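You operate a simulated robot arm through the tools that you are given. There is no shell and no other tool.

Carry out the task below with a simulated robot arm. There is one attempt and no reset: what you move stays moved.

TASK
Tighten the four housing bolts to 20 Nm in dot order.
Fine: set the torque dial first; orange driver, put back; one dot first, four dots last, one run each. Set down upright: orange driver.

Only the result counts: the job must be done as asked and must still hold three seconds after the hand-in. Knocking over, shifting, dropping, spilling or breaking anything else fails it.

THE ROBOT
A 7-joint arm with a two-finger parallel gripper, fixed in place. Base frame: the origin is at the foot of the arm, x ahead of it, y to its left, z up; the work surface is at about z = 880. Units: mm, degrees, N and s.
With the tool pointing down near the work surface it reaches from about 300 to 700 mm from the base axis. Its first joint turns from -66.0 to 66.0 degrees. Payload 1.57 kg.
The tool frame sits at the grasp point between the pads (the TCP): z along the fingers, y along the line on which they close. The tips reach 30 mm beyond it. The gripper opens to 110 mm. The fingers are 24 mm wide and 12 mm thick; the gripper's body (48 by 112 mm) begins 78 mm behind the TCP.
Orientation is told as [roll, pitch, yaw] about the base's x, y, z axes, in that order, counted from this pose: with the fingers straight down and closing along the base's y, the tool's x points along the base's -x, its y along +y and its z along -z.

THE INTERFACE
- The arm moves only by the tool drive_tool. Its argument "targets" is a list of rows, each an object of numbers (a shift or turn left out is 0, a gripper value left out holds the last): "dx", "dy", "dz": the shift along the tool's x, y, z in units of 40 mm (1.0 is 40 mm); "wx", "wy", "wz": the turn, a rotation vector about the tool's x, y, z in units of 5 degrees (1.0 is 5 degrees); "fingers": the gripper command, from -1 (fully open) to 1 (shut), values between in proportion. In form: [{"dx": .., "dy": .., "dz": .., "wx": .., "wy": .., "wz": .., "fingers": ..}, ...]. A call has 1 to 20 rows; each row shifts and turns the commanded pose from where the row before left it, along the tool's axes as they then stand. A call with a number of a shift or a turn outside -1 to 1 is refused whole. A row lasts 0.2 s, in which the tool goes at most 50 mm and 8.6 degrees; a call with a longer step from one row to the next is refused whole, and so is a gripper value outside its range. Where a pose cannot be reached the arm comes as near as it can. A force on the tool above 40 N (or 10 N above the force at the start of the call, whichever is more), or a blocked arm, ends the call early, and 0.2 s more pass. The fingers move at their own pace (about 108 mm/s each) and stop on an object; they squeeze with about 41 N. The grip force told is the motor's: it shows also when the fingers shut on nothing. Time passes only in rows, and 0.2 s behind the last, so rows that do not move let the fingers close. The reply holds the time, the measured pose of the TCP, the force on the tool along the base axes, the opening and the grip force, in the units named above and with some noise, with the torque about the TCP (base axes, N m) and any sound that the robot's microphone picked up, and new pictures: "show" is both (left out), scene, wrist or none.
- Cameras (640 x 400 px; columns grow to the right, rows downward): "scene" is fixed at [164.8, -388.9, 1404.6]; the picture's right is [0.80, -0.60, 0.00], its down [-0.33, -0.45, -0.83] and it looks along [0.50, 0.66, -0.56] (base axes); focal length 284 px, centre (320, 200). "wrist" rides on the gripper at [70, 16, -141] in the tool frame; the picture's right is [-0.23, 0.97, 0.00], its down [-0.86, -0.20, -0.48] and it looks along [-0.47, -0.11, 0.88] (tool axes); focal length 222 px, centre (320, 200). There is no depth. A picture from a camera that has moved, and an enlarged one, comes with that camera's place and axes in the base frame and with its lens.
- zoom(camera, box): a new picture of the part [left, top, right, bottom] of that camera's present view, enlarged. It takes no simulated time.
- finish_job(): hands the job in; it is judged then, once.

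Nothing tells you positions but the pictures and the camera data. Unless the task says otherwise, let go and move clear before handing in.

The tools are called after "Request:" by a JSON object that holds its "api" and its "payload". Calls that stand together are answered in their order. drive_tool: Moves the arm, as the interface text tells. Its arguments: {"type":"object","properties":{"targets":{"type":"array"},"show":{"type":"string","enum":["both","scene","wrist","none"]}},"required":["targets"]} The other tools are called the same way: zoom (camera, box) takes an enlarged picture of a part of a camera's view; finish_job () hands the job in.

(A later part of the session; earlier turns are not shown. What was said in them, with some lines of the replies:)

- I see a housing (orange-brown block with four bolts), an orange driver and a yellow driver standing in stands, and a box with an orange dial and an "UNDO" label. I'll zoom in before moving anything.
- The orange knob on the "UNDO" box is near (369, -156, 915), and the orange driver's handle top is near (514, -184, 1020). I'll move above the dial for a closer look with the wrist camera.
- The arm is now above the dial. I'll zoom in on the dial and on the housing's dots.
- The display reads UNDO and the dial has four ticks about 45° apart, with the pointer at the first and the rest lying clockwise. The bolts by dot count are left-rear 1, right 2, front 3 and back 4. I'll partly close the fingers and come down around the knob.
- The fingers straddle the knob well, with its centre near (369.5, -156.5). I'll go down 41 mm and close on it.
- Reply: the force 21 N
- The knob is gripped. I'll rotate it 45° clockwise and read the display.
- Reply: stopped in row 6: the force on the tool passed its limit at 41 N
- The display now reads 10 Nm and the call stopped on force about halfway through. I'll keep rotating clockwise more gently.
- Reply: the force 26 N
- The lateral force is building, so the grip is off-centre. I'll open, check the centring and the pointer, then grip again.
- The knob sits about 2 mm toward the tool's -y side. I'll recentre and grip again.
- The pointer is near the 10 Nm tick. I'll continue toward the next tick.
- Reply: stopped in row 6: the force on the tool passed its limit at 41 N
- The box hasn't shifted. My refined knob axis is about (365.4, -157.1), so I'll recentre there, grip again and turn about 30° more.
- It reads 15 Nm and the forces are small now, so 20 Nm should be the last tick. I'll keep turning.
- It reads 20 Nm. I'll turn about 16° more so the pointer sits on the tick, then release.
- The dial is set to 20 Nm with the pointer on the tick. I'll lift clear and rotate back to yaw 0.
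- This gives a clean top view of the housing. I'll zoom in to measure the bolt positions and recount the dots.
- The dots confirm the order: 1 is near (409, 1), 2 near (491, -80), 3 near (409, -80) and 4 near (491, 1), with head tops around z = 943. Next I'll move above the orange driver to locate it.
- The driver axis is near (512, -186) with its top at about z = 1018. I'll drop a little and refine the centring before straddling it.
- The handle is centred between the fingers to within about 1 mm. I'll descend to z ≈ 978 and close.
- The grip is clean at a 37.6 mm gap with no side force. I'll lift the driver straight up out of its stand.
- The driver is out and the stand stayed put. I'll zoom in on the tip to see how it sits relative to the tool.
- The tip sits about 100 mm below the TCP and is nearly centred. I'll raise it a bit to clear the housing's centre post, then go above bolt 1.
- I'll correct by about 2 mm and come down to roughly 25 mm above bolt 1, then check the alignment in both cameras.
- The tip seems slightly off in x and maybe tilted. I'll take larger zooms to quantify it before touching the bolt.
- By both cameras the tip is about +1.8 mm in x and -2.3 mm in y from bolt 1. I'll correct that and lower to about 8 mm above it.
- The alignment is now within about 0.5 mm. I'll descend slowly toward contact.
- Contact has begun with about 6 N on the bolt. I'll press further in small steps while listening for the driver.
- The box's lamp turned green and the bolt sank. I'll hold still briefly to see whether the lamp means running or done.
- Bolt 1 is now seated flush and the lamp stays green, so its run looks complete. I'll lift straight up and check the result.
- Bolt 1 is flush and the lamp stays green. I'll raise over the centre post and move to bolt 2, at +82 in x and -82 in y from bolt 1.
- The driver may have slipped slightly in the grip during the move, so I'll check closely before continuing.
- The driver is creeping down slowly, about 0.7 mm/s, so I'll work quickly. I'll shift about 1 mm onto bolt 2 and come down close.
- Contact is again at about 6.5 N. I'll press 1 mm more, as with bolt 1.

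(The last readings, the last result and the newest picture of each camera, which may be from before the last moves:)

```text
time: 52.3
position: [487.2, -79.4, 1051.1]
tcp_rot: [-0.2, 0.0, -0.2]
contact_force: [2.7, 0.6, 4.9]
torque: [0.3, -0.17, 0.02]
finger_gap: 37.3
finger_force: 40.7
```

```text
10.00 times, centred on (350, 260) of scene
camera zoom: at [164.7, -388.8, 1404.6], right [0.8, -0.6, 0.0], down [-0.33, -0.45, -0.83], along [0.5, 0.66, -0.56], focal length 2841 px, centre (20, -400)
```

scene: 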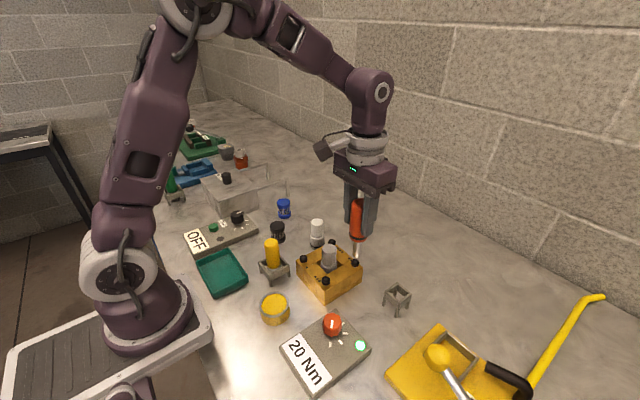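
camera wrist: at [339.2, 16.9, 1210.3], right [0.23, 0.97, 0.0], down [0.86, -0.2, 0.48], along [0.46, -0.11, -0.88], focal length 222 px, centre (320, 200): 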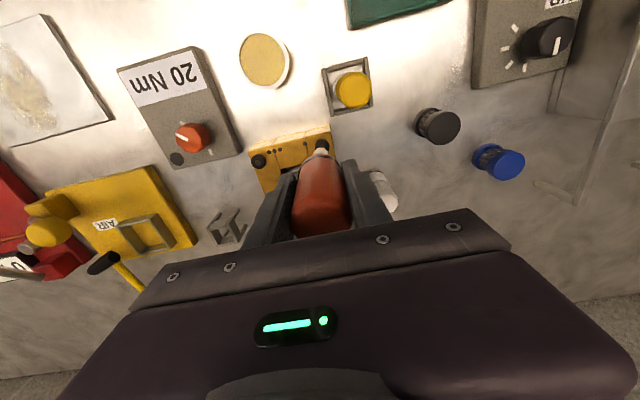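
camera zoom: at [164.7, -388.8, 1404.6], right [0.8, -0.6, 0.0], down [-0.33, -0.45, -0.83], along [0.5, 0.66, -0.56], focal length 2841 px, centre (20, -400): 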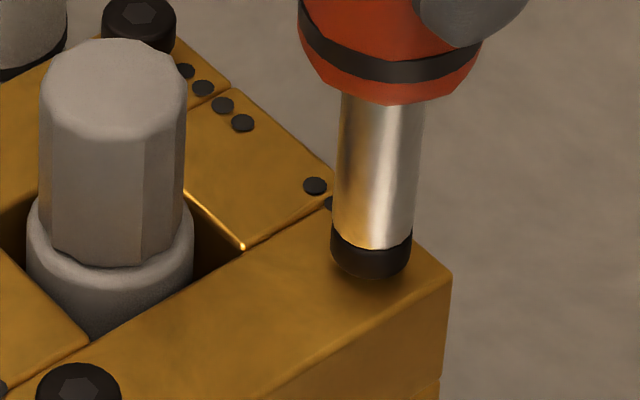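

Request:
{"api": "drive_tool", "payload": {"targets": [{"dz": 0.0125}, {"dz": 0.0125}, {}], "show": "none"}}

Request:
{"api": "zoom", "payload": {"camera": "scene", "box": [325, 240, 375, 280]}}

Request:
{"api": "zoom", "payload": {"camera": "scene", "box": [300, 220, 390, 360]}}

```text
time: 53.1
position: [486.5, -80.6, 1049.5]
tcp_rot: [-0.2, 0.2, -0.2]
contact_force: [0.1, -0.3, -1.8]
torque: [-0.15, -0.02, 0.0]
finger_gap: 37.3
finger_force: 41.6
```

```text
10.00 times, centred on (350, 260) of scene
camera zoom: at [164.8, -388.9, 1404.6], right [0.8, -0.6, 0.0], down [-0.33, -0.45, -0.83], along [0.5, 0.66, -0.56], focal length 2841 px, centre (20, -400)
```

zoom: 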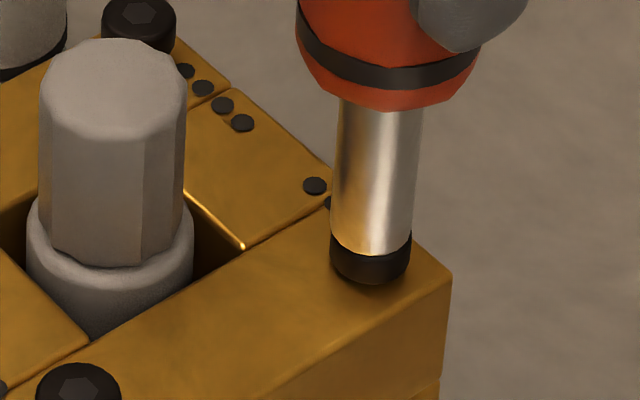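

```text
2.86 times, centred on (345, 290) of scene
camera zoom: at [164.8, -388.9, 1404.6], right [0.8, -0.6, 0.0], down [-0.33, -0.45, -0.83], along [0.5, 0.66, -0.56], focal length 812 px, centre (249, -57)
```

zoom: 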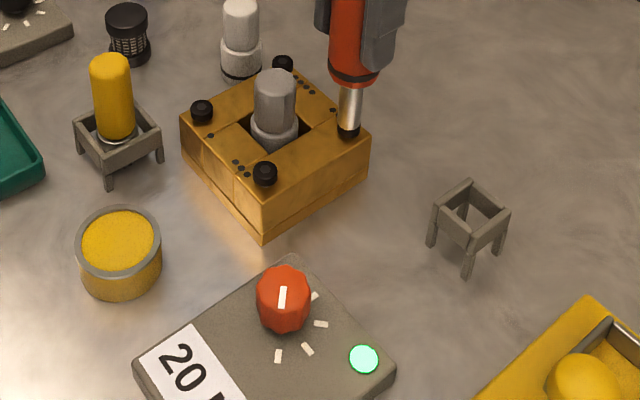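

The bolt head dropped. I'll hold briefly to let the run finish and check again.

Request:
{"api": "drive_tool", "payload": {"targets": [{}, {}], "show": "none"}}

Request:
{"api": "zoom", "payload": {"camera": "scene", "box": [325, 240, 375, 280]}}

Request:
{"api": "zoom", "payload": {"camera": "wrist", "box": [295, 130, 345, 170]}}

```text
time: 53.7
position: [487.9, -80.0, 1049.4]
tcp_rot: [-0.3, 0.2, -0.2]
contact_force: [-0.3, -1.0, -0.8]
torque: [-0.17, 0.01, -0.02]
finger_gap: 37.2
finger_force: 41.2
```

```text
10.00 times, centred on (350, 260) of scene
camera zoom: at [164.8, -388.9, 1404.6], right [0.8, -0.6, 0.0], down [-0.33, -0.45, -0.83], along [0.5, 0.66, -0.56], focal length 2841 px, centre (20, -400)
```

zoom: 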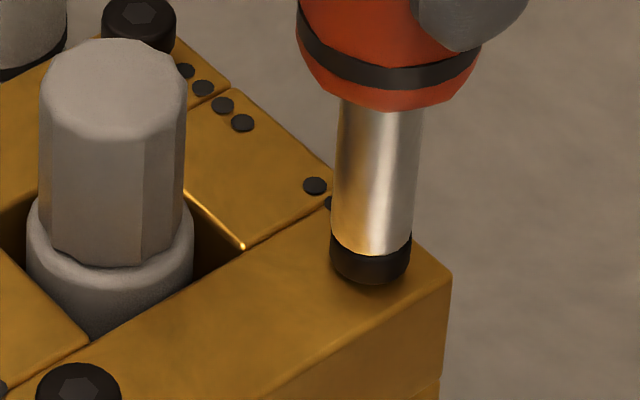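

```text
10.00 times, centred on (320, 150) of wrist
camera zoom: at [418.3, -62.6, 1192.1], right [0.23, 0.97, 0.0], down [0.86, -0.2, 0.48], along [0.46, -0.11, -0.88], focal length 2221 px, centre (320, 700)
```

zoom: 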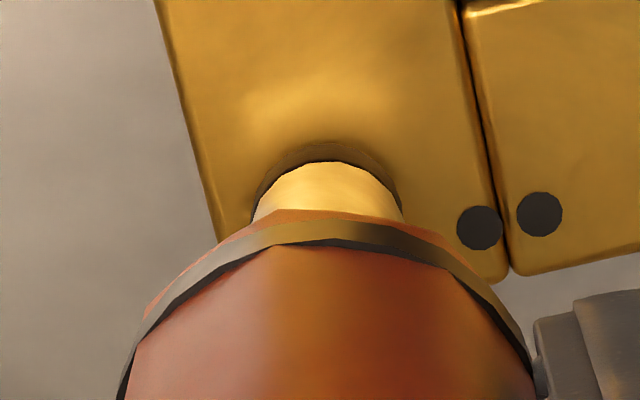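

Request:
{"api": "drive_tool", "payload": {"targets": [{"dz": -0.25}, {"dz": -0.4}, {"dz": -0.3}], "show": "none"}}

Request:
{"api": "zoom", "payload": {"camera": "scene", "box": [285, 220, 375, 300]}}

Request:
{"api": "zoom", "payload": {"camera": "scene", "box": [300, 180, 400, 380]}}

Request:
{"api": "zoom", "payload": {"camera": "wrist", "box": [295, 130, 345, 170]}}

```text
time: 54.5
position: [487.1, -79.6, 1087.8]
tcp_rot: [-0.2, 0.2, -0.2]
contact_force: [-0.4, -0.1, -4.2]
torque: [0.03, -0.01, 0.0]
finger_gap: 37.1
finger_force: 40.9
```

```text
5.00 times, centred on (330, 260) of scene
camera zoom: at [164.8, -388.9, 1404.6], right [0.8, -0.6, 0.0], down [-0.33, -0.45, -0.83], along [0.5, 0.66, -0.56], focal length 1421 px, centre (270, -100)
```

zoom: 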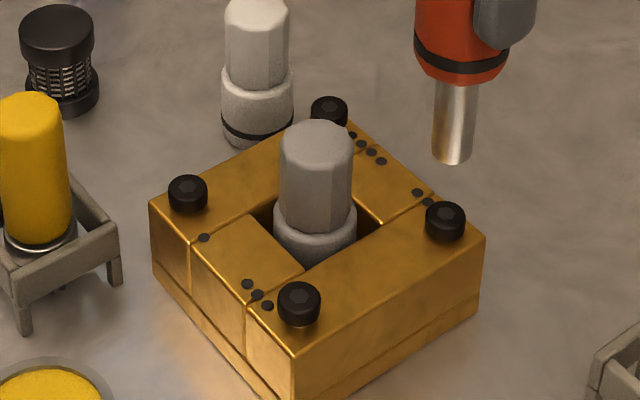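

```text
2.00 times, centred on (350, 280) of scene
camera zoom: at [164.8, -388.9, 1404.6], right [0.8, -0.6, 0.0], down [-0.33, -0.45, -0.83], along [0.5, 0.66, -0.56], focal length 568 px, centre (260, 40)
```

zoom: 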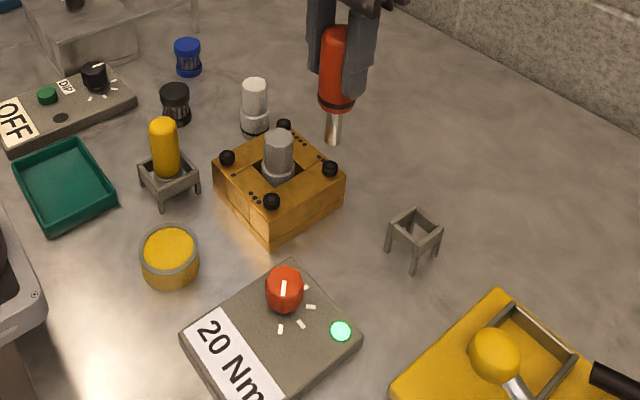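

```text
10.00 times, centred on (320, 150) of wrist
camera zoom: at [418.8, -62.3, 1230.4], right [0.23, 0.97, 0.0], down [0.86, -0.2, 0.48], along [0.46, -0.11, -0.88], focal length 2221 px, centre (320, 700)
```

zoom: 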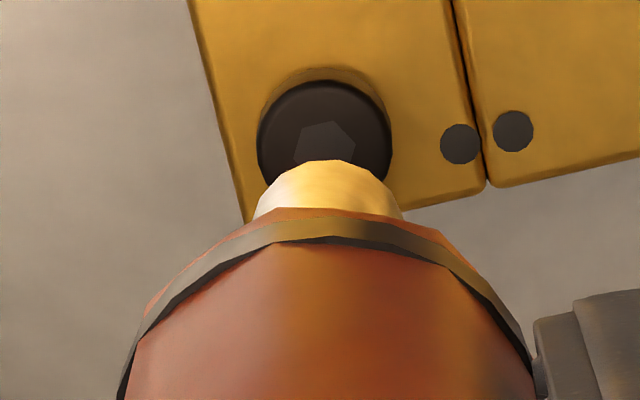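

Bolts 1 and 2 are flush. I'll go to bolt 3, 82 mm back along -x, hover close and check.

Request:
{"api": "drive_tool", "payload": {"targets": [{"dx": 0.25}, {"dx": 0.45}, {"dx": 0.45}, {"dx": 0.45}, {"dx": 0.45}, {"dz": 0.3}, {"dz": 0.3}, {}], "show": "none"}}

Request:
{"api": "zoom", "payload": {"camera": "scene", "box": [295, 220, 355, 300]}}

Request:
{"api": "zoom", "payload": {"camera": "wrist", "box": [295, 130, 345, 170]}}

```text
time: 56.3
position: [406.1, -80.0, 1063.5]
tcp_rot: [-0.3, 0.2, -0.2]
contact_force: [0.0, -0.8, -5.1]
torque: [-0.03, 0.04, -0.01]
finger_gap: 37.1
finger_force: 40.9
```

```text
5.00 times, centred on (325, 260) of scene
camera zoom: at [164.8, -388.9, 1404.6], right [0.8, -0.6, 0.0], down [-0.33, -0.45, -0.83], along [0.5, 0.66, -0.56], focal length 1421 px, centre (295, -100)
```

zoom: 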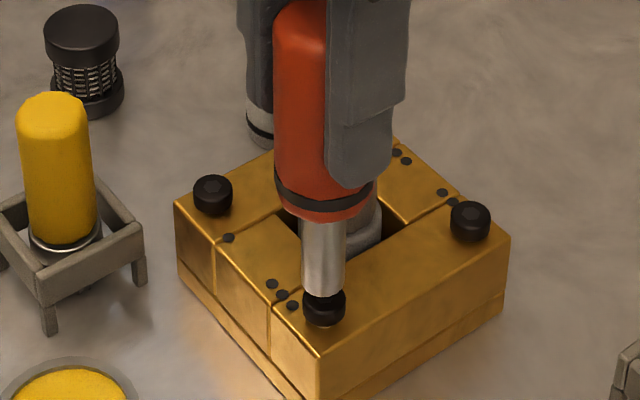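

```text
10.00 times, centred on (320, 150) of wrist
camera zoom: at [336.8, -61.5, 1206.4], right [0.23, 0.97, 0.0], down [0.86, -0.2, 0.48], along [0.46, -0.11, -0.88], focal length 2221 px, centre (320, 700)
```

zoom: 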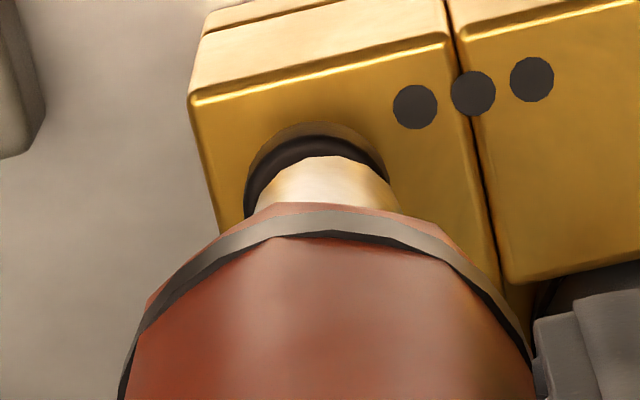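

Bolt 3 is aligned within about 1 mm. I'll make a small correction and descend onto it.

Request:
{"api": "drive_tool", "payload": {"targets": [{"dy": -0.02, "dz": 0.1}, {"dz": 0.05}, {"dz": 0.025}, {"dz": 0.0125}, {"dz": 0.0125}, {"dz": 0.0125}], "show": "none"}}

Request:
{"api": "zoom", "payload": {"camera": "scene", "box": [300, 245, 350, 285]}}

```text
time: 57.7
position: [406.0, -81.0, 1055.7]
tcp_rot: [-0.2, 0.1, -0.2]
contact_force: [-0.2, -0.2, 0.7]
torque: [-0.23, -0.06, -0.02]
finger_gap: 37.5
finger_force: 41.3
```

```text
10.00 times, centred on (325, 265) of scene
camera zoom: at [164.8, -388.9, 1404.6], right [0.8, -0.6, 0.0], down [-0.33, -0.45, -0.83], along [0.5, 0.66, -0.56], focal length 2841 px, centre (270, -450)
```

zoom: 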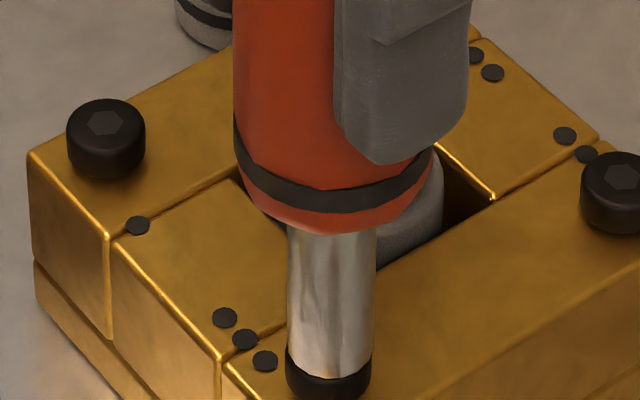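

Contact is at about 5 N. I'll press further in small steps.

Request:
{"api": "drive_tool", "payload": {"targets": [{"dz": 0.0125}, {"dz": 0.0125}, {}], "show": "none"}}

Request:
{"api": "zoom", "payload": {"camera": "scene", "box": [300, 255, 350, 295]}}

```text
time: 58.5
position: [404.7, -80.7, 1054.8]
tcp_rot: [-0.2, 0.1, -0.2]
contact_force: [2.0, 0.3, 1.6]
torque: [0.22, -0.12, 0.04]
finger_gap: 37.4
finger_force: 40.8
```

```text
10.00 times, centred on (325, 275) of scene
camera zoom: at [164.8, -388.9, 1404.6], right [0.8, -0.6, 0.0], down [-0.33, -0.45, -0.83], along [0.5, 0.66, -0.56], focal length 2841 px, centre (270, -550)
```

zoom: 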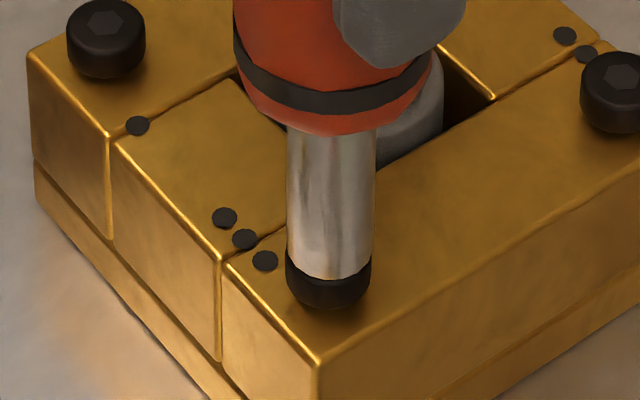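

Request:
{"api": "drive_tool", "payload": {"targets": [{"dz": 0.0125}, {"dz": 0.0125}, {}], "show": "none"}}

Request:
{"api": "zoom", "payload": {"camera": "scene", "box": [300, 255, 350, 295]}}

```text
time: 59.3
position: [405.5, -81.2, 1053.1]
tcp_rot: [-0.3, 0.2, -0.2]
contact_force: [-0.8, -0.5, -4.3]
torque: [-0.02, 0.02, -0.01]
finger_gap: 37.0
finger_force: 41.5
```

```text
10.00 times, centred on (325, 275) of scene
camera zoom: at [164.8, -388.9, 1404.6], right [0.8, -0.6, 0.0], down [-0.33, -0.45, -0.83], along [0.5, 0.66, -0.56], focal length 2841 px, centre (270, -550)
```

zoom: 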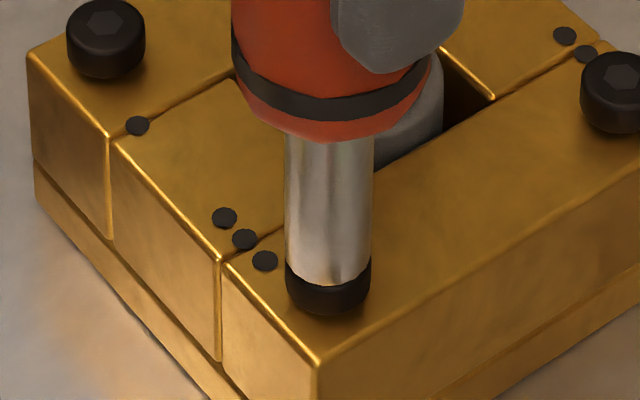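

The bolt dropped and there's no residual force. I'll lift, check, and move over to bolt 4 above the centre post.

Request:
{"api": "drive_tool", "payload": {"targets": [{"dz": -0.4}, {"dz": -0.7}, {"dz": -0.85}, {"dx": -0.24, "dy": 0.25}, {"dx": -0.45, "dy": 0.45}, {"dx": -0.45, "dy": 0.45}, {"dx": -0.45, "dy": 0.45}, {"dx": -0.45, "dy": 0.45}, {}, {"dz": 0.7}, {"dz": 0.65}, {}], "show": "scene"}}

Request:
{"api": "zoom", "payload": {"camera": "scene", "box": [295, 200, 375, 290]}}

Request:
{"api": "zoom", "payload": {"camera": "wrist", "box": [295, 130, 345, 170]}}

```text
time: 61.9
position: [487.3, 2.2, 1077.5]
tcp_rot: [-0.2, 0.2, -0.2]
contact_force: [0.4, -0.2, -4.2]
torque: [-0.01, 0.04, 0.01]
finger_gap: 37.2
finger_force: 40.8
```

scene: 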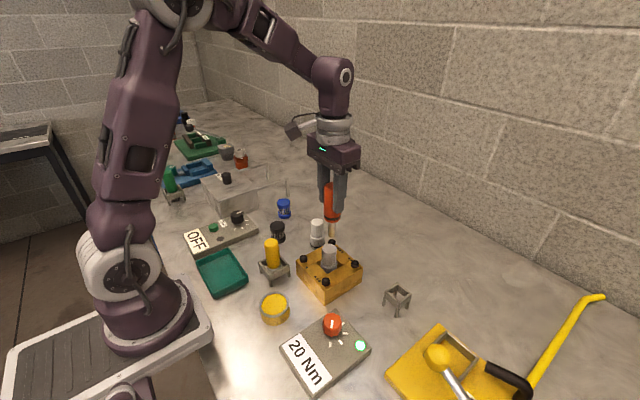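

```text
4.44 times, centred on (335, 245) of scene
camera zoom: at [164.8, -388.9, 1404.6], right [0.8, -0.6, 0.0], down [-0.33, -0.45, -0.83], along [0.5, 0.66, -0.56], focal length 1263 px, centre (253, 0)
```

zoom: 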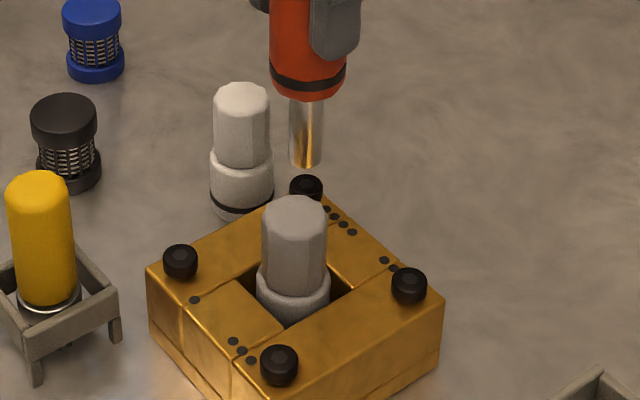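

```text
10.00 times, centred on (320, 150) of wrist
camera zoom: at [417.8, 20.2, 1219.8], right [0.23, 0.97, 0.0], down [0.86, -0.2, 0.48], along [0.46, -0.11, -0.88], focal length 2221 px, centre (320, 700)
```

zoom: 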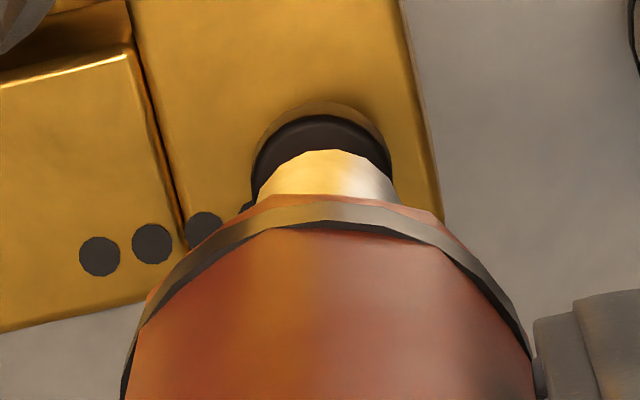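

Bolt 3 is flush. Bolt 4 is aligned within about 1 mm, so I'll make a small correction and descend.

Request:
{"api": "drive_tool", "payload": {"targets": [{"dx": -0.018, "dy": -0.011, "dz": 0.2}, {"dz": 0.18}, {"dz": 0.025}, {"dz": 0.0125}], "show": "none"}}

Request:
{"api": "zoom", "payload": {"camera": "scene", "box": [310, 225, 350, 257]}}

Request:
{"api": "zoom", "payload": {"camera": "wrist", "box": [295, 130, 345, 170]}}

```text
time: 62.9
position: [489.0, 0.7, 1060.4]
tcp_rot: [-0.2, 0.2, -0.3]
contact_force: [0.6, 0.7, -2.7]
torque: [0.11, 0.04, 0.03]
finger_gap: 37.3
finger_force: 41.4
```

```text
12.50 times, centred on (330, 241) of scene
camera zoom: at [164.8, -388.9, 1404.6], right [0.8, -0.6, 0.0], down [-0.33, -0.45, -0.83], along [0.5, 0.66, -0.56], focal length 3552 px, centre (195, -312)
```

zoom: 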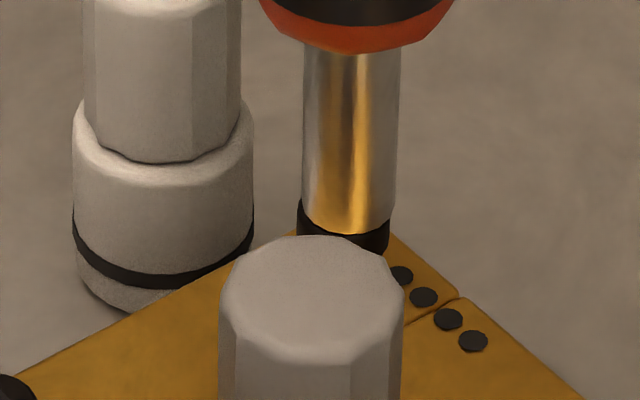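

```text
10.00 times, centred on (320, 150) of wrist
camera zoom: at [419.0, 18.8, 1203.0], right [0.23, 0.97, 0.0], down [0.86, -0.2, 0.48], along [0.46, -0.11, -0.88], focal length 2221 px, centre (320, 700)
```

zoom: 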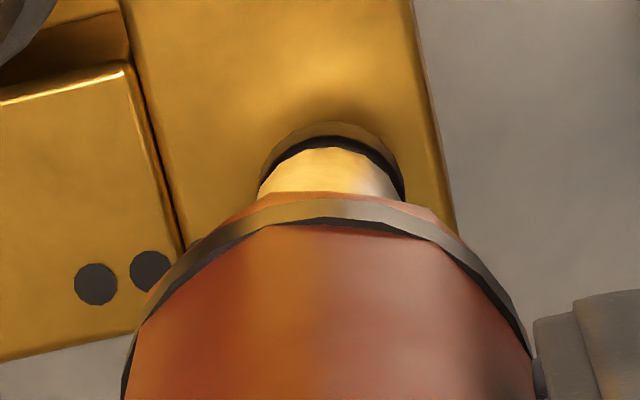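

Request:
{"api": "drive_tool", "payload": {"targets": [{"dz": 0.0125}, {"dz": 0.0125}, {"dz": 0.0125}, {}], "show": "none"}}

Request:
{"api": "zoom", "payload": {"camera": "scene", "box": [310, 225, 350, 257]}}

```text
time: 63.9
position: [487.8, 1.0, 1058.4]
tcp_rot: [-0.2, 0.1, -0.2]
contact_force: [-0.6, 0.3, 1.7]
torque: [-0.14, 0.0, -0.01]
finger_gap: 37.2
finger_force: 41.1
```

```text
12.50 times, centred on (330, 241) of scene
camera zoom: at [164.7, -388.8, 1404.6], right [0.8, -0.6, 0.0], down [-0.33, -0.45, -0.83], along [0.5, 0.66, -0.56], focal length 3552 px, centre (195, -312)
```

zoom: 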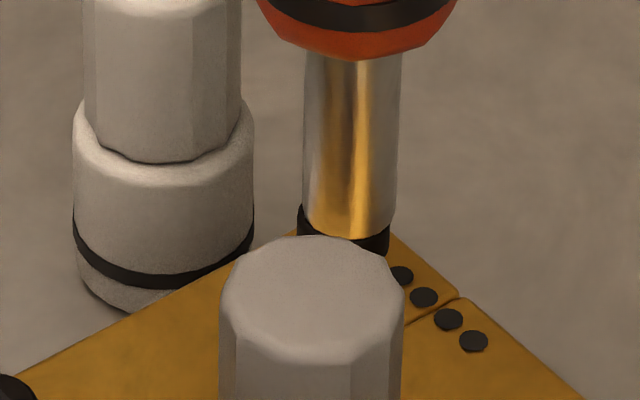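

Contact is about 6 N and the run hasn't triggered yet. I'll press another 1 mm.

Request:
{"api": "drive_tool", "payload": {"targets": [{"dz": 0.0125}, {"dz": 0.0125}, {}], "show": "none"}}

Request:
{"api": "zoom", "payload": {"camera": "scene", "box": [310, 225, 350, 257]}}

```text
time: 64.7
position: [487.1, 0.7, 1056.8]
tcp_rot: [-0.2, 0.3, -0.2]
contact_force: [-0.3, 1.2, -5.0]
torque: [0.07, 0.02, -0.01]
finger_gap: 37.0
finger_force: 41.2
```

```text
12.50 times, centred on (330, 241) of scene
camera zoom: at [164.8, -388.9, 1404.6], right [0.8, -0.6, 0.0], down [-0.33, -0.45, -0.83], along [0.5, 0.66, -0.56], focal length 3552 px, centre (195, -312)
```

zoom: 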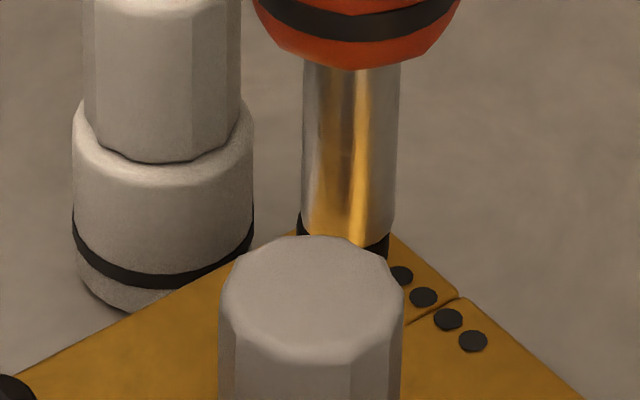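

The force dropped to zero, so bolt 4's run is done. I'll lift, verify, and carry the driver back above its stand by reversing my summed moves.

Request:
{"api": "drive_tool", "payload": {"targets": [{"dz": -0.25}, {"dz": -0.5}, {"dz": -0.6}, {"dx": -0.05, "dy": -0.4}, {"dx": -0.08, "dy": -0.6}, {"dx": -0.08, "dy": -0.6}, {"dx": -0.08, "dy": -0.6}, {"dx": -0.08, "dy": -0.6}, {"dx": -0.08, "dy": -0.6}, {"dx": -0.08, "dy": -0.6}, {"dx": -0.087, "dy": -0.622}, {}], "show": "scene"}}

Request:
{"api": "zoom", "payload": {"camera": "scene", "box": [290, 225, 370, 290]}}

Request:
{"api": "zoom", "payload": {"camera": "wrist", "box": [270, 110, 370, 190]}}

Request:
{"api": "zoom", "payload": {"camera": "scene", "box": [360, 200, 440, 330]}}

```text
time: 67.3
position: [511.8, -185.2, 1111.7]
tcp_rot: [-0.1, 0.1, -0.2]
contact_force: [0.3, 0.5, -5.9]
torque: [0.08, 0.02, -0.01]
finger_gap: 37.1
finger_force: 41.3
```

scene: 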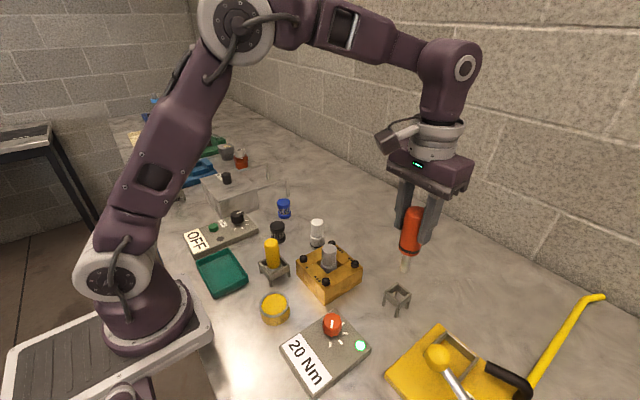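

```text
6.15 times, centred on (330, 258) of scene
camera zoom: at [164.8, -388.9, 1404.6], right [0.8, -0.6, 0.0], down [-0.33, -0.45, -0.83], along [0.5, 0.66, -0.56], focal length 1748 px, centre (258, -154)
```

zoom: 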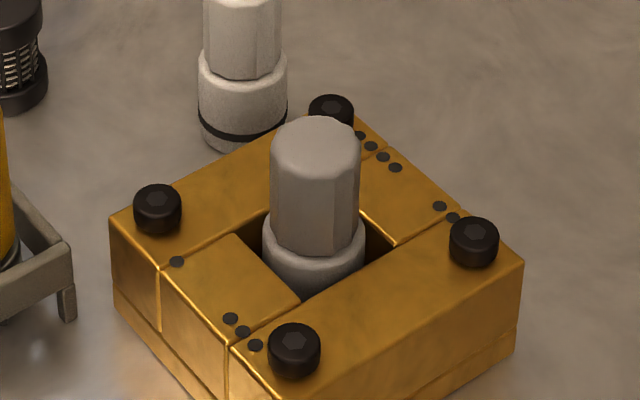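

```text
5.00 times, centred on (320, 150) of wrist
camera zoom: at [443.5, -166.7, 1255.1], right [0.23, 0.97, 0.0], down [0.86, -0.2, 0.48], along [0.46, -0.11, -0.88], focal length 1111 px, centre (320, 450)
```

zoom: 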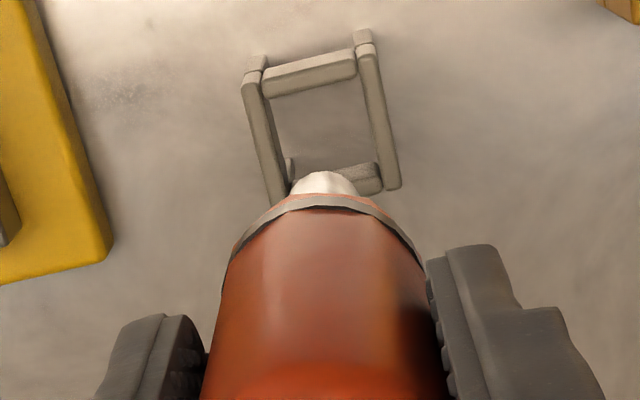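

```text
3.08 times, centred on (400, 265) of scene
camera zoom: at [164.8, -388.9, 1404.6], right [0.8, -0.6, 0.0], down [-0.33, -0.45, -0.83], along [0.5, 0.66, -0.56], focal length 874 px, centre (74, 0)
```

zoom: 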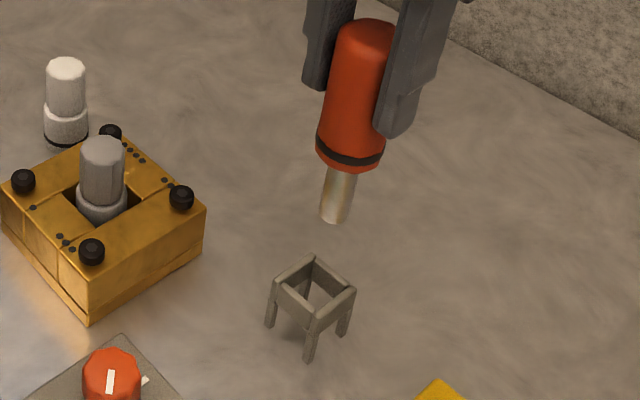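

All four bolts look flush and the lamp is green. The driver is back above its stand, having slipped about 14 mm lower in the grip. I'll lower to just above the ring and check.

Request:
{"api": "drive_tool", "payload": {"targets": [{"dz": 0.55}, {"dz": 0.55}, {"dz": 0.4}, {}], "show": "none"}}

Request:
{"api": "zoom", "payload": {"camera": "scene", "box": [365, 230, 435, 330]}}

Request:
{"api": "zoom", "payload": {"camera": "wrist", "box": [285, 120, 365, 184]}}

```text
time: 68.3
position: [511.2, -184.0, 1052.1]
tcp_rot: [-0.1, 0.2, -0.2]
contact_force: [0.6, -0.4, -4.5]
torque: [0.02, 0.03, -0.04]
finger_gap: 37.3
finger_force: 40.8
```

```text
4.00 times, centred on (400, 280) of scene
camera zoom: at [164.8, -388.9, 1404.6], right [0.8, -0.6, 0.0], down [-0.33, -0.45, -0.83], along [0.5, 0.66, -0.56], focal length 1136 px, centre (0, -120)
```

zoom: 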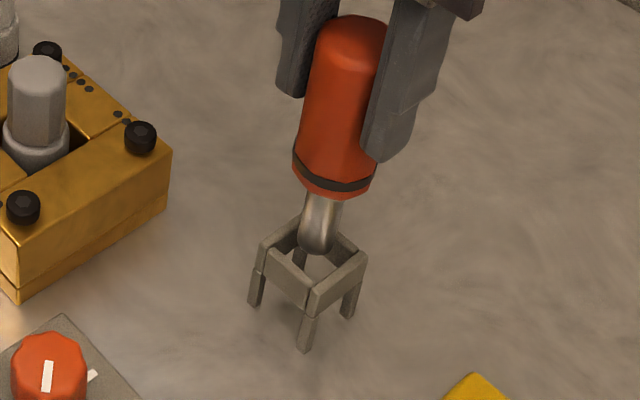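

```text
6.25 times, centred on (325, 152) of wrist
camera zoom: at [443.1, -165.9, 1194.6], right [0.23, 0.97, 0.0], down [0.86, -0.2, 0.48], along [0.46, -0.11, -0.88], focal length 1388 px, centre (289, 500)
```

zoom: 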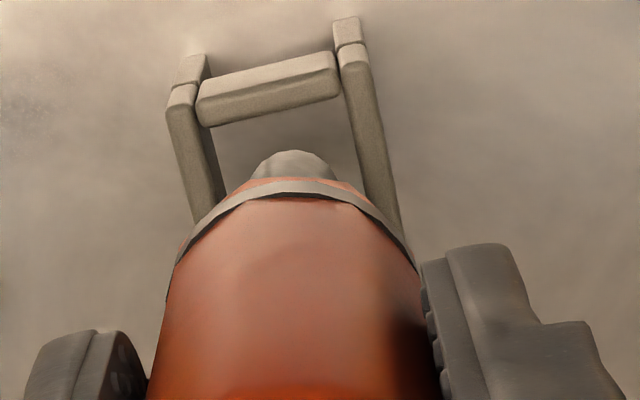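

The tip is entering the ring centrally. I'll continue down until nearly seated.

Request:
{"api": "drive_tool", "payload": {"targets": [{"dz": 0.3}, {"dz": 0.3}, {"dz": 0.3}, {"dz": 0.25}, {}], "show": "none"}}

Request:
{"api": "zoom", "payload": {"camera": "scene", "box": [365, 230, 435, 330]}}

Request:
{"api": "zoom", "payload": {"camera": "wrist", "box": [285, 120, 365, 184]}}

```text
time: 69.5
position: [513.3, -183.7, 1006.3]
tcp_rot: [-0.2, 0.3, -0.3]
contact_force: [1.1, 0.2, -4.4]
torque: [0.05, -0.05, 0.0]
finger_gap: 36.9
finger_force: 40.9
```

```text
4.00 times, centred on (400, 280) of scene
camera zoom: at [164.8, -388.9, 1404.6], right [0.8, -0.6, 0.0], down [-0.33, -0.45, -0.83], along [0.5, 0.66, -0.56], focal length 1136 px, centre (0, -120)
```

zoom: 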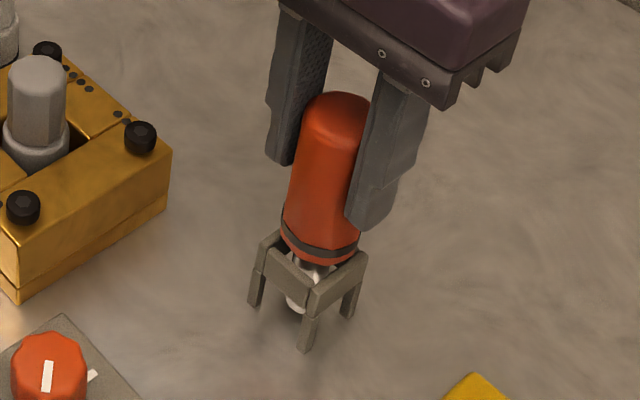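

```text
6.25 times, centred on (325, 152) of wrist
camera zoom: at [443.8, -166.5, 1148.5], right [0.23, 0.97, 0.0], down [0.86, -0.2, 0.48], along [0.46, -0.11, -0.88], focal length 1388 px, centre (289, 500)
```

zoom: 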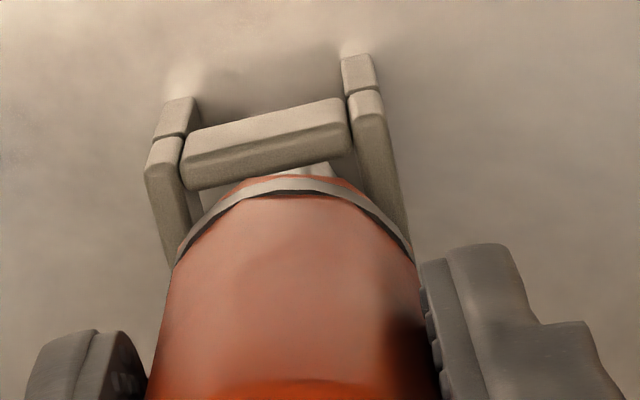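

About 5 mm remains by comparison with the original picture. I'll lower in small steps until the weight comes off.

Request:
{"api": "drive_tool", "payload": {"targets": [{"dz": 0.04}, {"dz": 0.03}, {"dz": 0.025}, {"dz": 0.02}, {}], "show": "none"}}

Request:
{"api": "zoom", "payload": {"camera": "scene", "box": [365, 230, 435, 330]}}

```text
time: 70.7
position: [513.0, -184.8, 1002.9]
tcp_rot: [-0.2, 0.2, -0.2]
contact_force: [0.4, -0.4, -4.1]
torque: [0.02, 0.04, 0.01]
finger_gap: 36.9
finger_force: 41.3
```

```text
4.00 times, centred on (400, 280) of scene
camera zoom: at [164.8, -388.9, 1404.6], right [0.8, -0.6, 0.0], down [-0.33, -0.45, -0.83], along [0.5, 0.66, -0.56], focal length 1136 px, centre (0, -120)
```

zoom: 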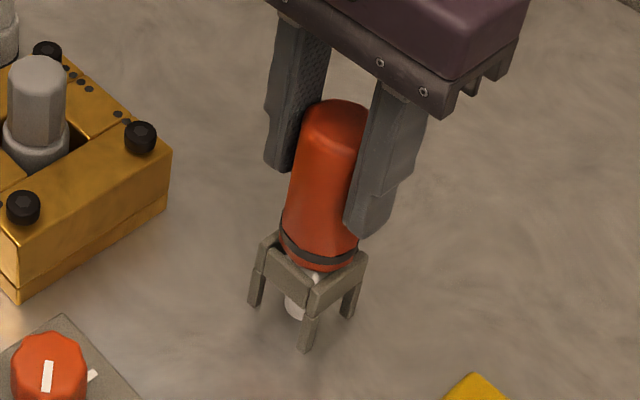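

Request:
{"api": "drive_tool", "payload": {"targets": [{"dz": 0.0125}, {"dz": 0.0125}, {"dz": 0.0125}, {}], "show": "none"}}

```text
time: 71.7
position: [512.2, -183.9, 1001.6]
tcp_rot: [-0.2, 0.0, -0.2]
contact_force: [-3.1, 1.5, 25.1]
torque: [0.28, 0.25, -0.13]
finger_gap: 37.1
finger_force: 40.9
```

It's seated with about 29 N of press. I'll relieve that slightly, check that it's upright, then release.

Request:
{"api": "drive_tool", "payload": {"targets": [{"dz": -0.015}, {}], "show": "none"}}

Request:
{"api": "zoom", "payload": {"camera": "scene", "box": [365, 230, 435, 330]}}

Request:
{"api": "zoom", "payload": {"camera": "wrist", "box": [260, 110, 380, 206]}}

```text
time: 72.3
position: [512.9, -184.2, 1001.6]
tcp_rot: [-0.2, 0.2, -0.2]
contact_force: [3.1, -0.6, 16.9]
torque: [0.0, -0.38, -0.06]
finger_gap: 36.8
finger_force: 40.8
```

```text
4.00 times, centred on (400, 280) of scene
camera zoom: at [164.5, -388.8, 1404.6], right [0.8, -0.6, 0.0], down [-0.33, -0.45, -0.83], along [0.5, 0.66, -0.56], focal length 1136 px, centre (0, -120)
```

zoom: 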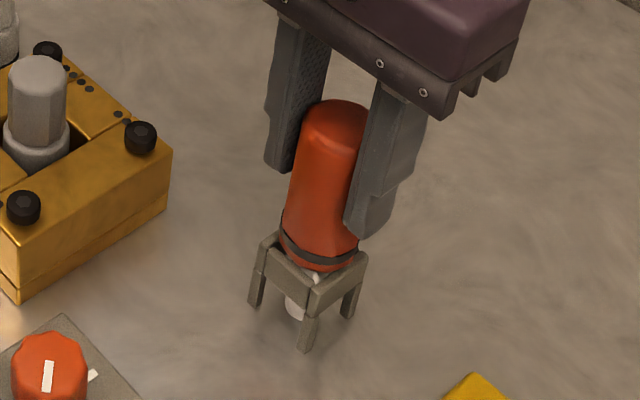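

```text
4.17 times, centred on (320, 158) of wrist
camera zoom: at [443.1, -166.7, 1143.8], right [0.23, 0.97, 0.0], down [0.85, -0.2, 0.48], along [0.46, -0.11, -0.88], focal length 926 px, centre (320, 375)
```

zoom: 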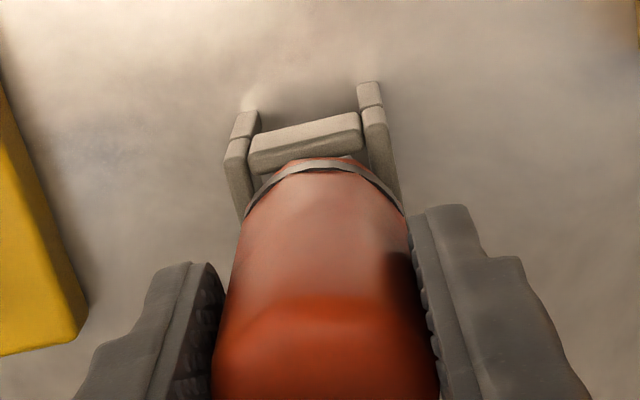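

Request:
{"api": "drive_tool", "payload": {"targets": [{"dz": -0.015}, {}], "show": "none"}}

```text
time: 72.9
position: [511.9, -184.6, 1000.4]
tcp_rot: [-0.3, 0.1, -0.2]
contact_force: [4.5, -3.2, 11.1]
torque: [-0.18, -0.63, -0.07]
finger_gap: 37.1
finger_force: 40.7
```

Request:
{"api": "drive_tool", "payload": {"targets": [{"dz": -0.014}, {}], "show": "none"}}

```text
time: 73.5
position: [512.2, -184.1, 1001.1]
tcp_rot: [-0.1, 0.3, -0.2]
contact_force: [1.6, -1.1, -0.2]
torque: [-0.08, -0.19, -0.01]
finger_gap: 36.9
finger_force: 41.5
```

The load is nearly neutral, so the driver is just seated. I'll open the fingers in place.

Request:
{"api": "drive_tool", "payload": {"targets": [{"fingers": 0.2}, {}, {}, {"fingers": -0.5}, {}, {}, {}], "show": "both"}}

Request:
{"api": "zoom", "payload": {"camera": "scene", "box": [365, 230, 435, 330]}}

Request:
{"api": "zoom", "payload": {"camera": "wrist", "box": [240, 90, 400, 218]}}

```text
time: 75.1
position: [511.4, -184.6, 1001.4]
tcp_rot: [-0.2, 0.2, -0.2]
contact_force: [-0.1, -1.0, 0.2]
torque: [0.02, -0.03, 0.01]
finger_gap: 82.5
finger_force: 0.1
camera wrist: at [443.3, -166.6, 1144.5], right [0.23, 0.97, 0.0], down [0.86, -0.2, 0.48], along [0.46, -0.11, -0.88], focal length 222 px, centre (320, 200)
```

scene: 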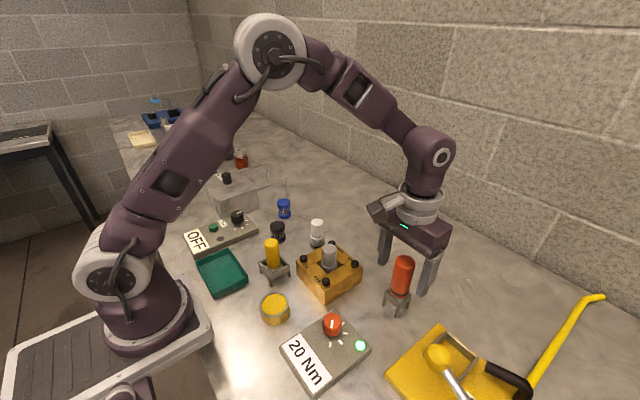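
wrist: 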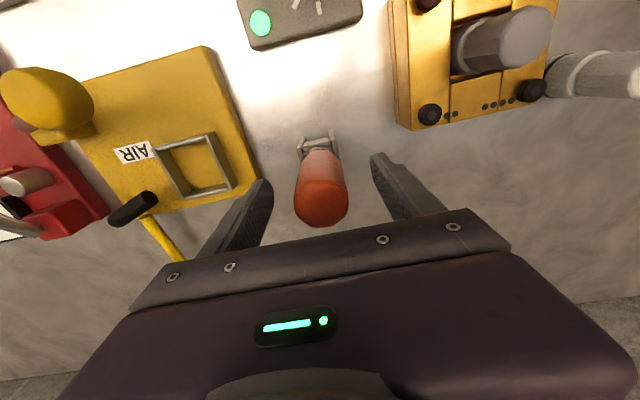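

```text
4.00 times, centred on (400, 280) of scene
camera zoom: at [164.8, -388.9, 1404.6], right [0.8, -0.6, 0.0], down [-0.33, -0.45, -0.83], along [0.5, 0.66, -0.56], focal length 1136 px, centre (0, -120)
```

zoom: 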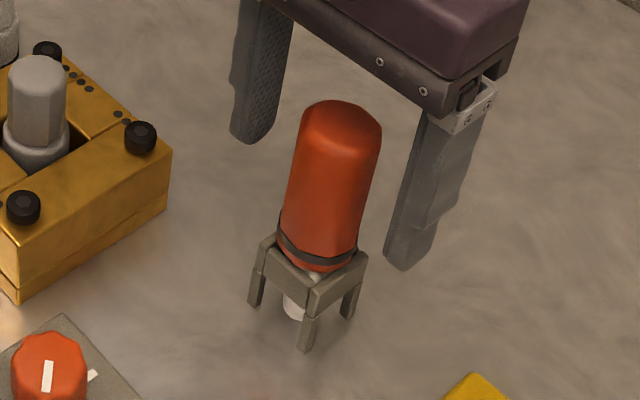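

```text
3.12 times, centred on (320, 154) of wrist
camera zoom: at [443.3, -166.6, 1144.5], right [0.23, 0.97, 0.0], down [0.86, -0.2, 0.48], along [0.46, -0.11, -0.88], focal length 694 px, centre (320, 344)
```

zoom: 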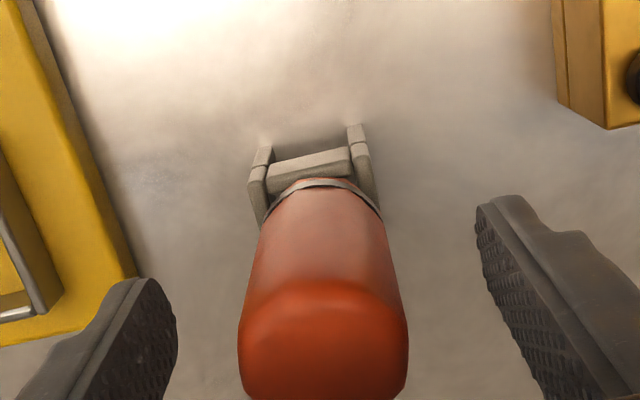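

The driver stands upright in its stand. I'll lift the gripper straight up and clear, then check everything.

Request:
{"api": "drive_tool", "payload": {"targets": [{"dz": -0.4}, {"dz": -0.7}, {"dz": -0.9}, {"dz": -1.0}, {"dz": -1.0}, {"dx": 0.6, "dz": -0.3}, {"dx": 0.8}, {}, {}], "show": "both"}}

Request:
{"api": "zoom", "payload": {"camera": "scene", "box": [365, 230, 435, 330]}}

Request:
{"api": "zoom", "payload": {"camera": "scene", "box": [260, 220, 400, 400]}}

Request:
{"api": "zoom", "payload": {"camera": "scene", "box": [290, 225, 370, 290]}}

```text
time: 77.1
position: [455.5, -183.5, 1174.8]
tcp_rot: [-0.3, 0.2, -0.2]
contact_force: [-0.2, 0.5, -0.2]
torque: [0.03, -0.01, -0.01]
finger_gap: 82.4
finger_force: 0.1
camera wrist: at [387.5, -165.5, 1316.4], right [0.23, 0.97, 0.0], down [0.86, -0.2, 0.48], along [0.46, -0.11, -0.88], focal length 222 px, centre (320, 200)
```

scene: 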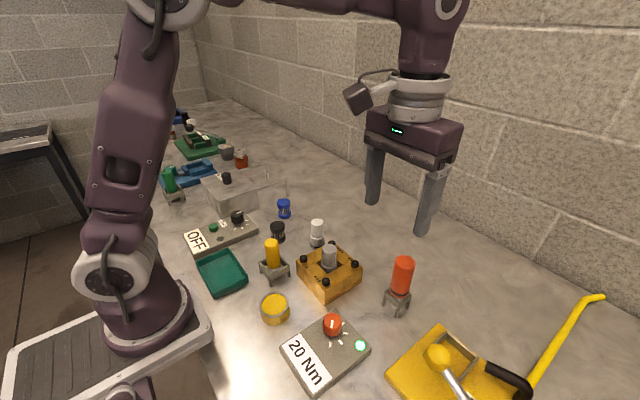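
wrist: 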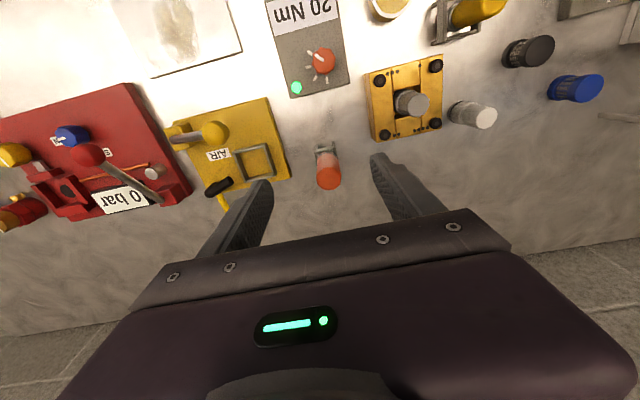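

```text
4.00 times, centred on (400, 280) of scene
camera zoom: at [164.7, -388.9, 1404.6], right [0.8, -0.6, 0.0], down [-0.33, -0.45, -0.83], along [0.5, 0.66, -0.56], focal length 1136 px, centre (0, -120)
```

zoom: 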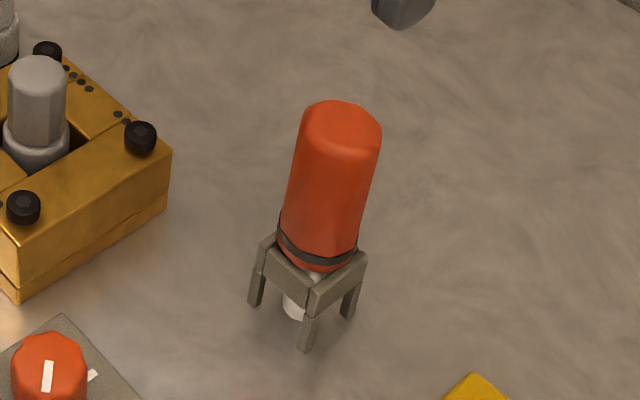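

```text
2.22 times, centred on (330, 310) of scene
camera zoom: at [164.7, -388.9, 1404.6], right [0.8, -0.6, 0.0], down [-0.33, -0.45, -0.83], along [0.5, 0.66, -0.56], focal length 631 px, centre (298, -44)
```

zoom: 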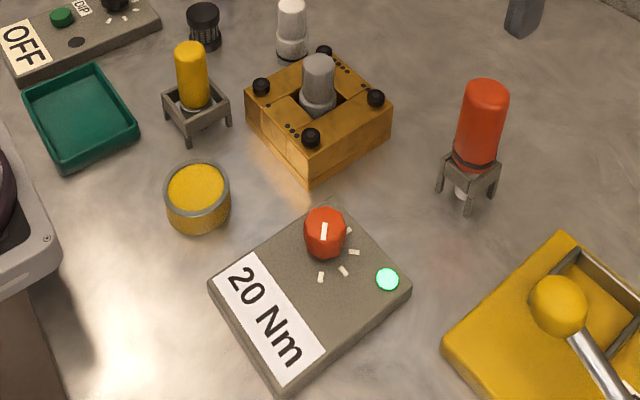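

```text
6.15 times, centred on (330, 258) of scene
camera zoom: at [164.7, -388.9, 1404.6], right [0.8, -0.6, 0.0], down [-0.33, -0.45, -0.83], along [0.5, 0.66, -0.56], focal length 1748 px, centre (258, -154)
```

zoom: 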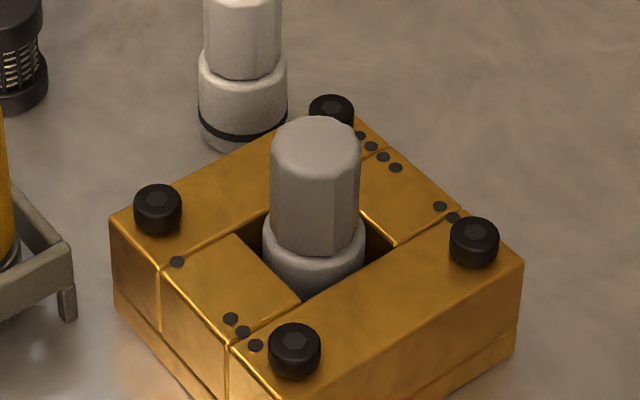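

Everything looks right. I'll do one last check that bolt 4 seated like the others.

Request:
{"api": "zoom", "payload": {"camera": "scene", "box": [290, 235, 370, 305]}}

Request:
{"api": "zoom", "payload": {"camera": "wrist", "box": [355, 40, 455, 150]}}

Request:
{"api": "zoom", "payload": {"camera": "scene", "box": [310, 228, 350, 260]}}

```text
5.71 times, centred on (330, 270) of scene
camera zoom: at [164.7, -388.9, 1404.6], right [0.8, -0.6, 0.0], down [-0.33, -0.45, -0.83], along [0.5, 0.66, -0.56], focal length 1624 px, centre (263, -200)
```

zoom: 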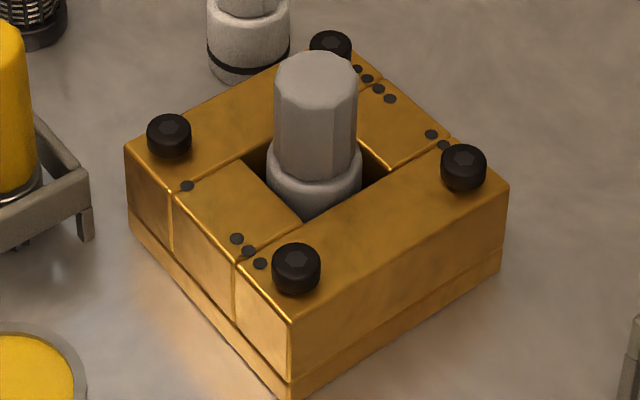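

```text
3.64 times, centred on (405, 95) of wrist
camera zoom: at [387.5, -165.5, 1316.4], right [0.23, 0.97, 0.0], down [0.86, -0.2, 0.48], along [0.46, -0.11, -0.88], focal length 808 px, centre (11, 582)
```

zoom: 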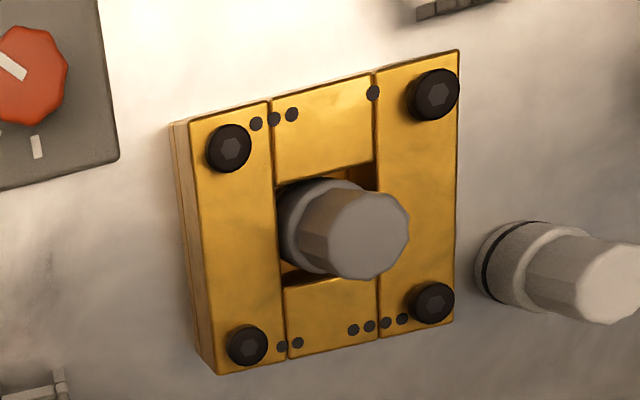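

```text
12.50 times, centred on (330, 244) of scene
camera zoom: at [164.7, -388.9, 1404.6], right [0.8, -0.6, 0.0], down [-0.33, -0.45, -0.83], along [0.5, 0.66, -0.56], focal length 3552 px, centre (195, -350)
```

zoom: 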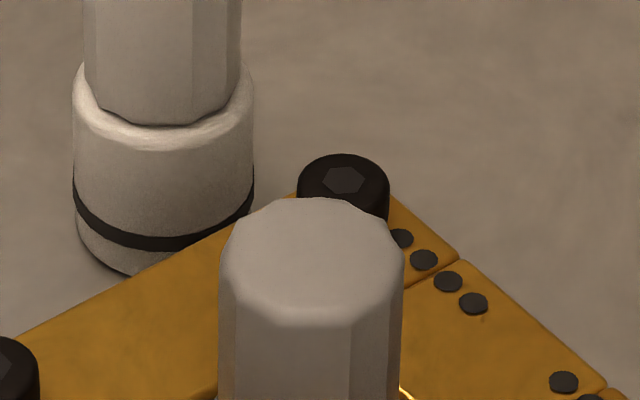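

All four bolts are seated, the dial reads 20 Nm with its lamp green, and the orange driver is upright in its stand. The gripper is open and clear, so I'm handing in.

Request:
{"api": "finish_job", "payload": {}}

```text
The job is handed in.
```

I tightened the four housing bolts in dot order with the orange driver, one run each, with the dial set to 20 Nm first. I've handed the job in, but no verdict has come back.

- **Dial:** I turned the knob through 10 and 15 Nm until the display read 20 Nm. The display stayed at 20 Nm throughout.
- **Bolts:** I ran them in the order one dot, two dots, three dots, four dots. Each head dropped a few millimetres and now sits flush on the housing. The box's lamp turned green at the first bolt and was green every time I checked after that. No separate torque reading was shown, so flush heads and the lamp are the evidence that they reached 20 Nm.
- **Driver:** It is back in its stand, standing upright, and the gripper is open and clear. It crept down in the grip during the job, by somewhere between 14 and 20 mm. I realigned it before each bolt.
- **Surroundings:** Nothing else was touched. The dial box and the driver's stand look unmoved in the pictures.
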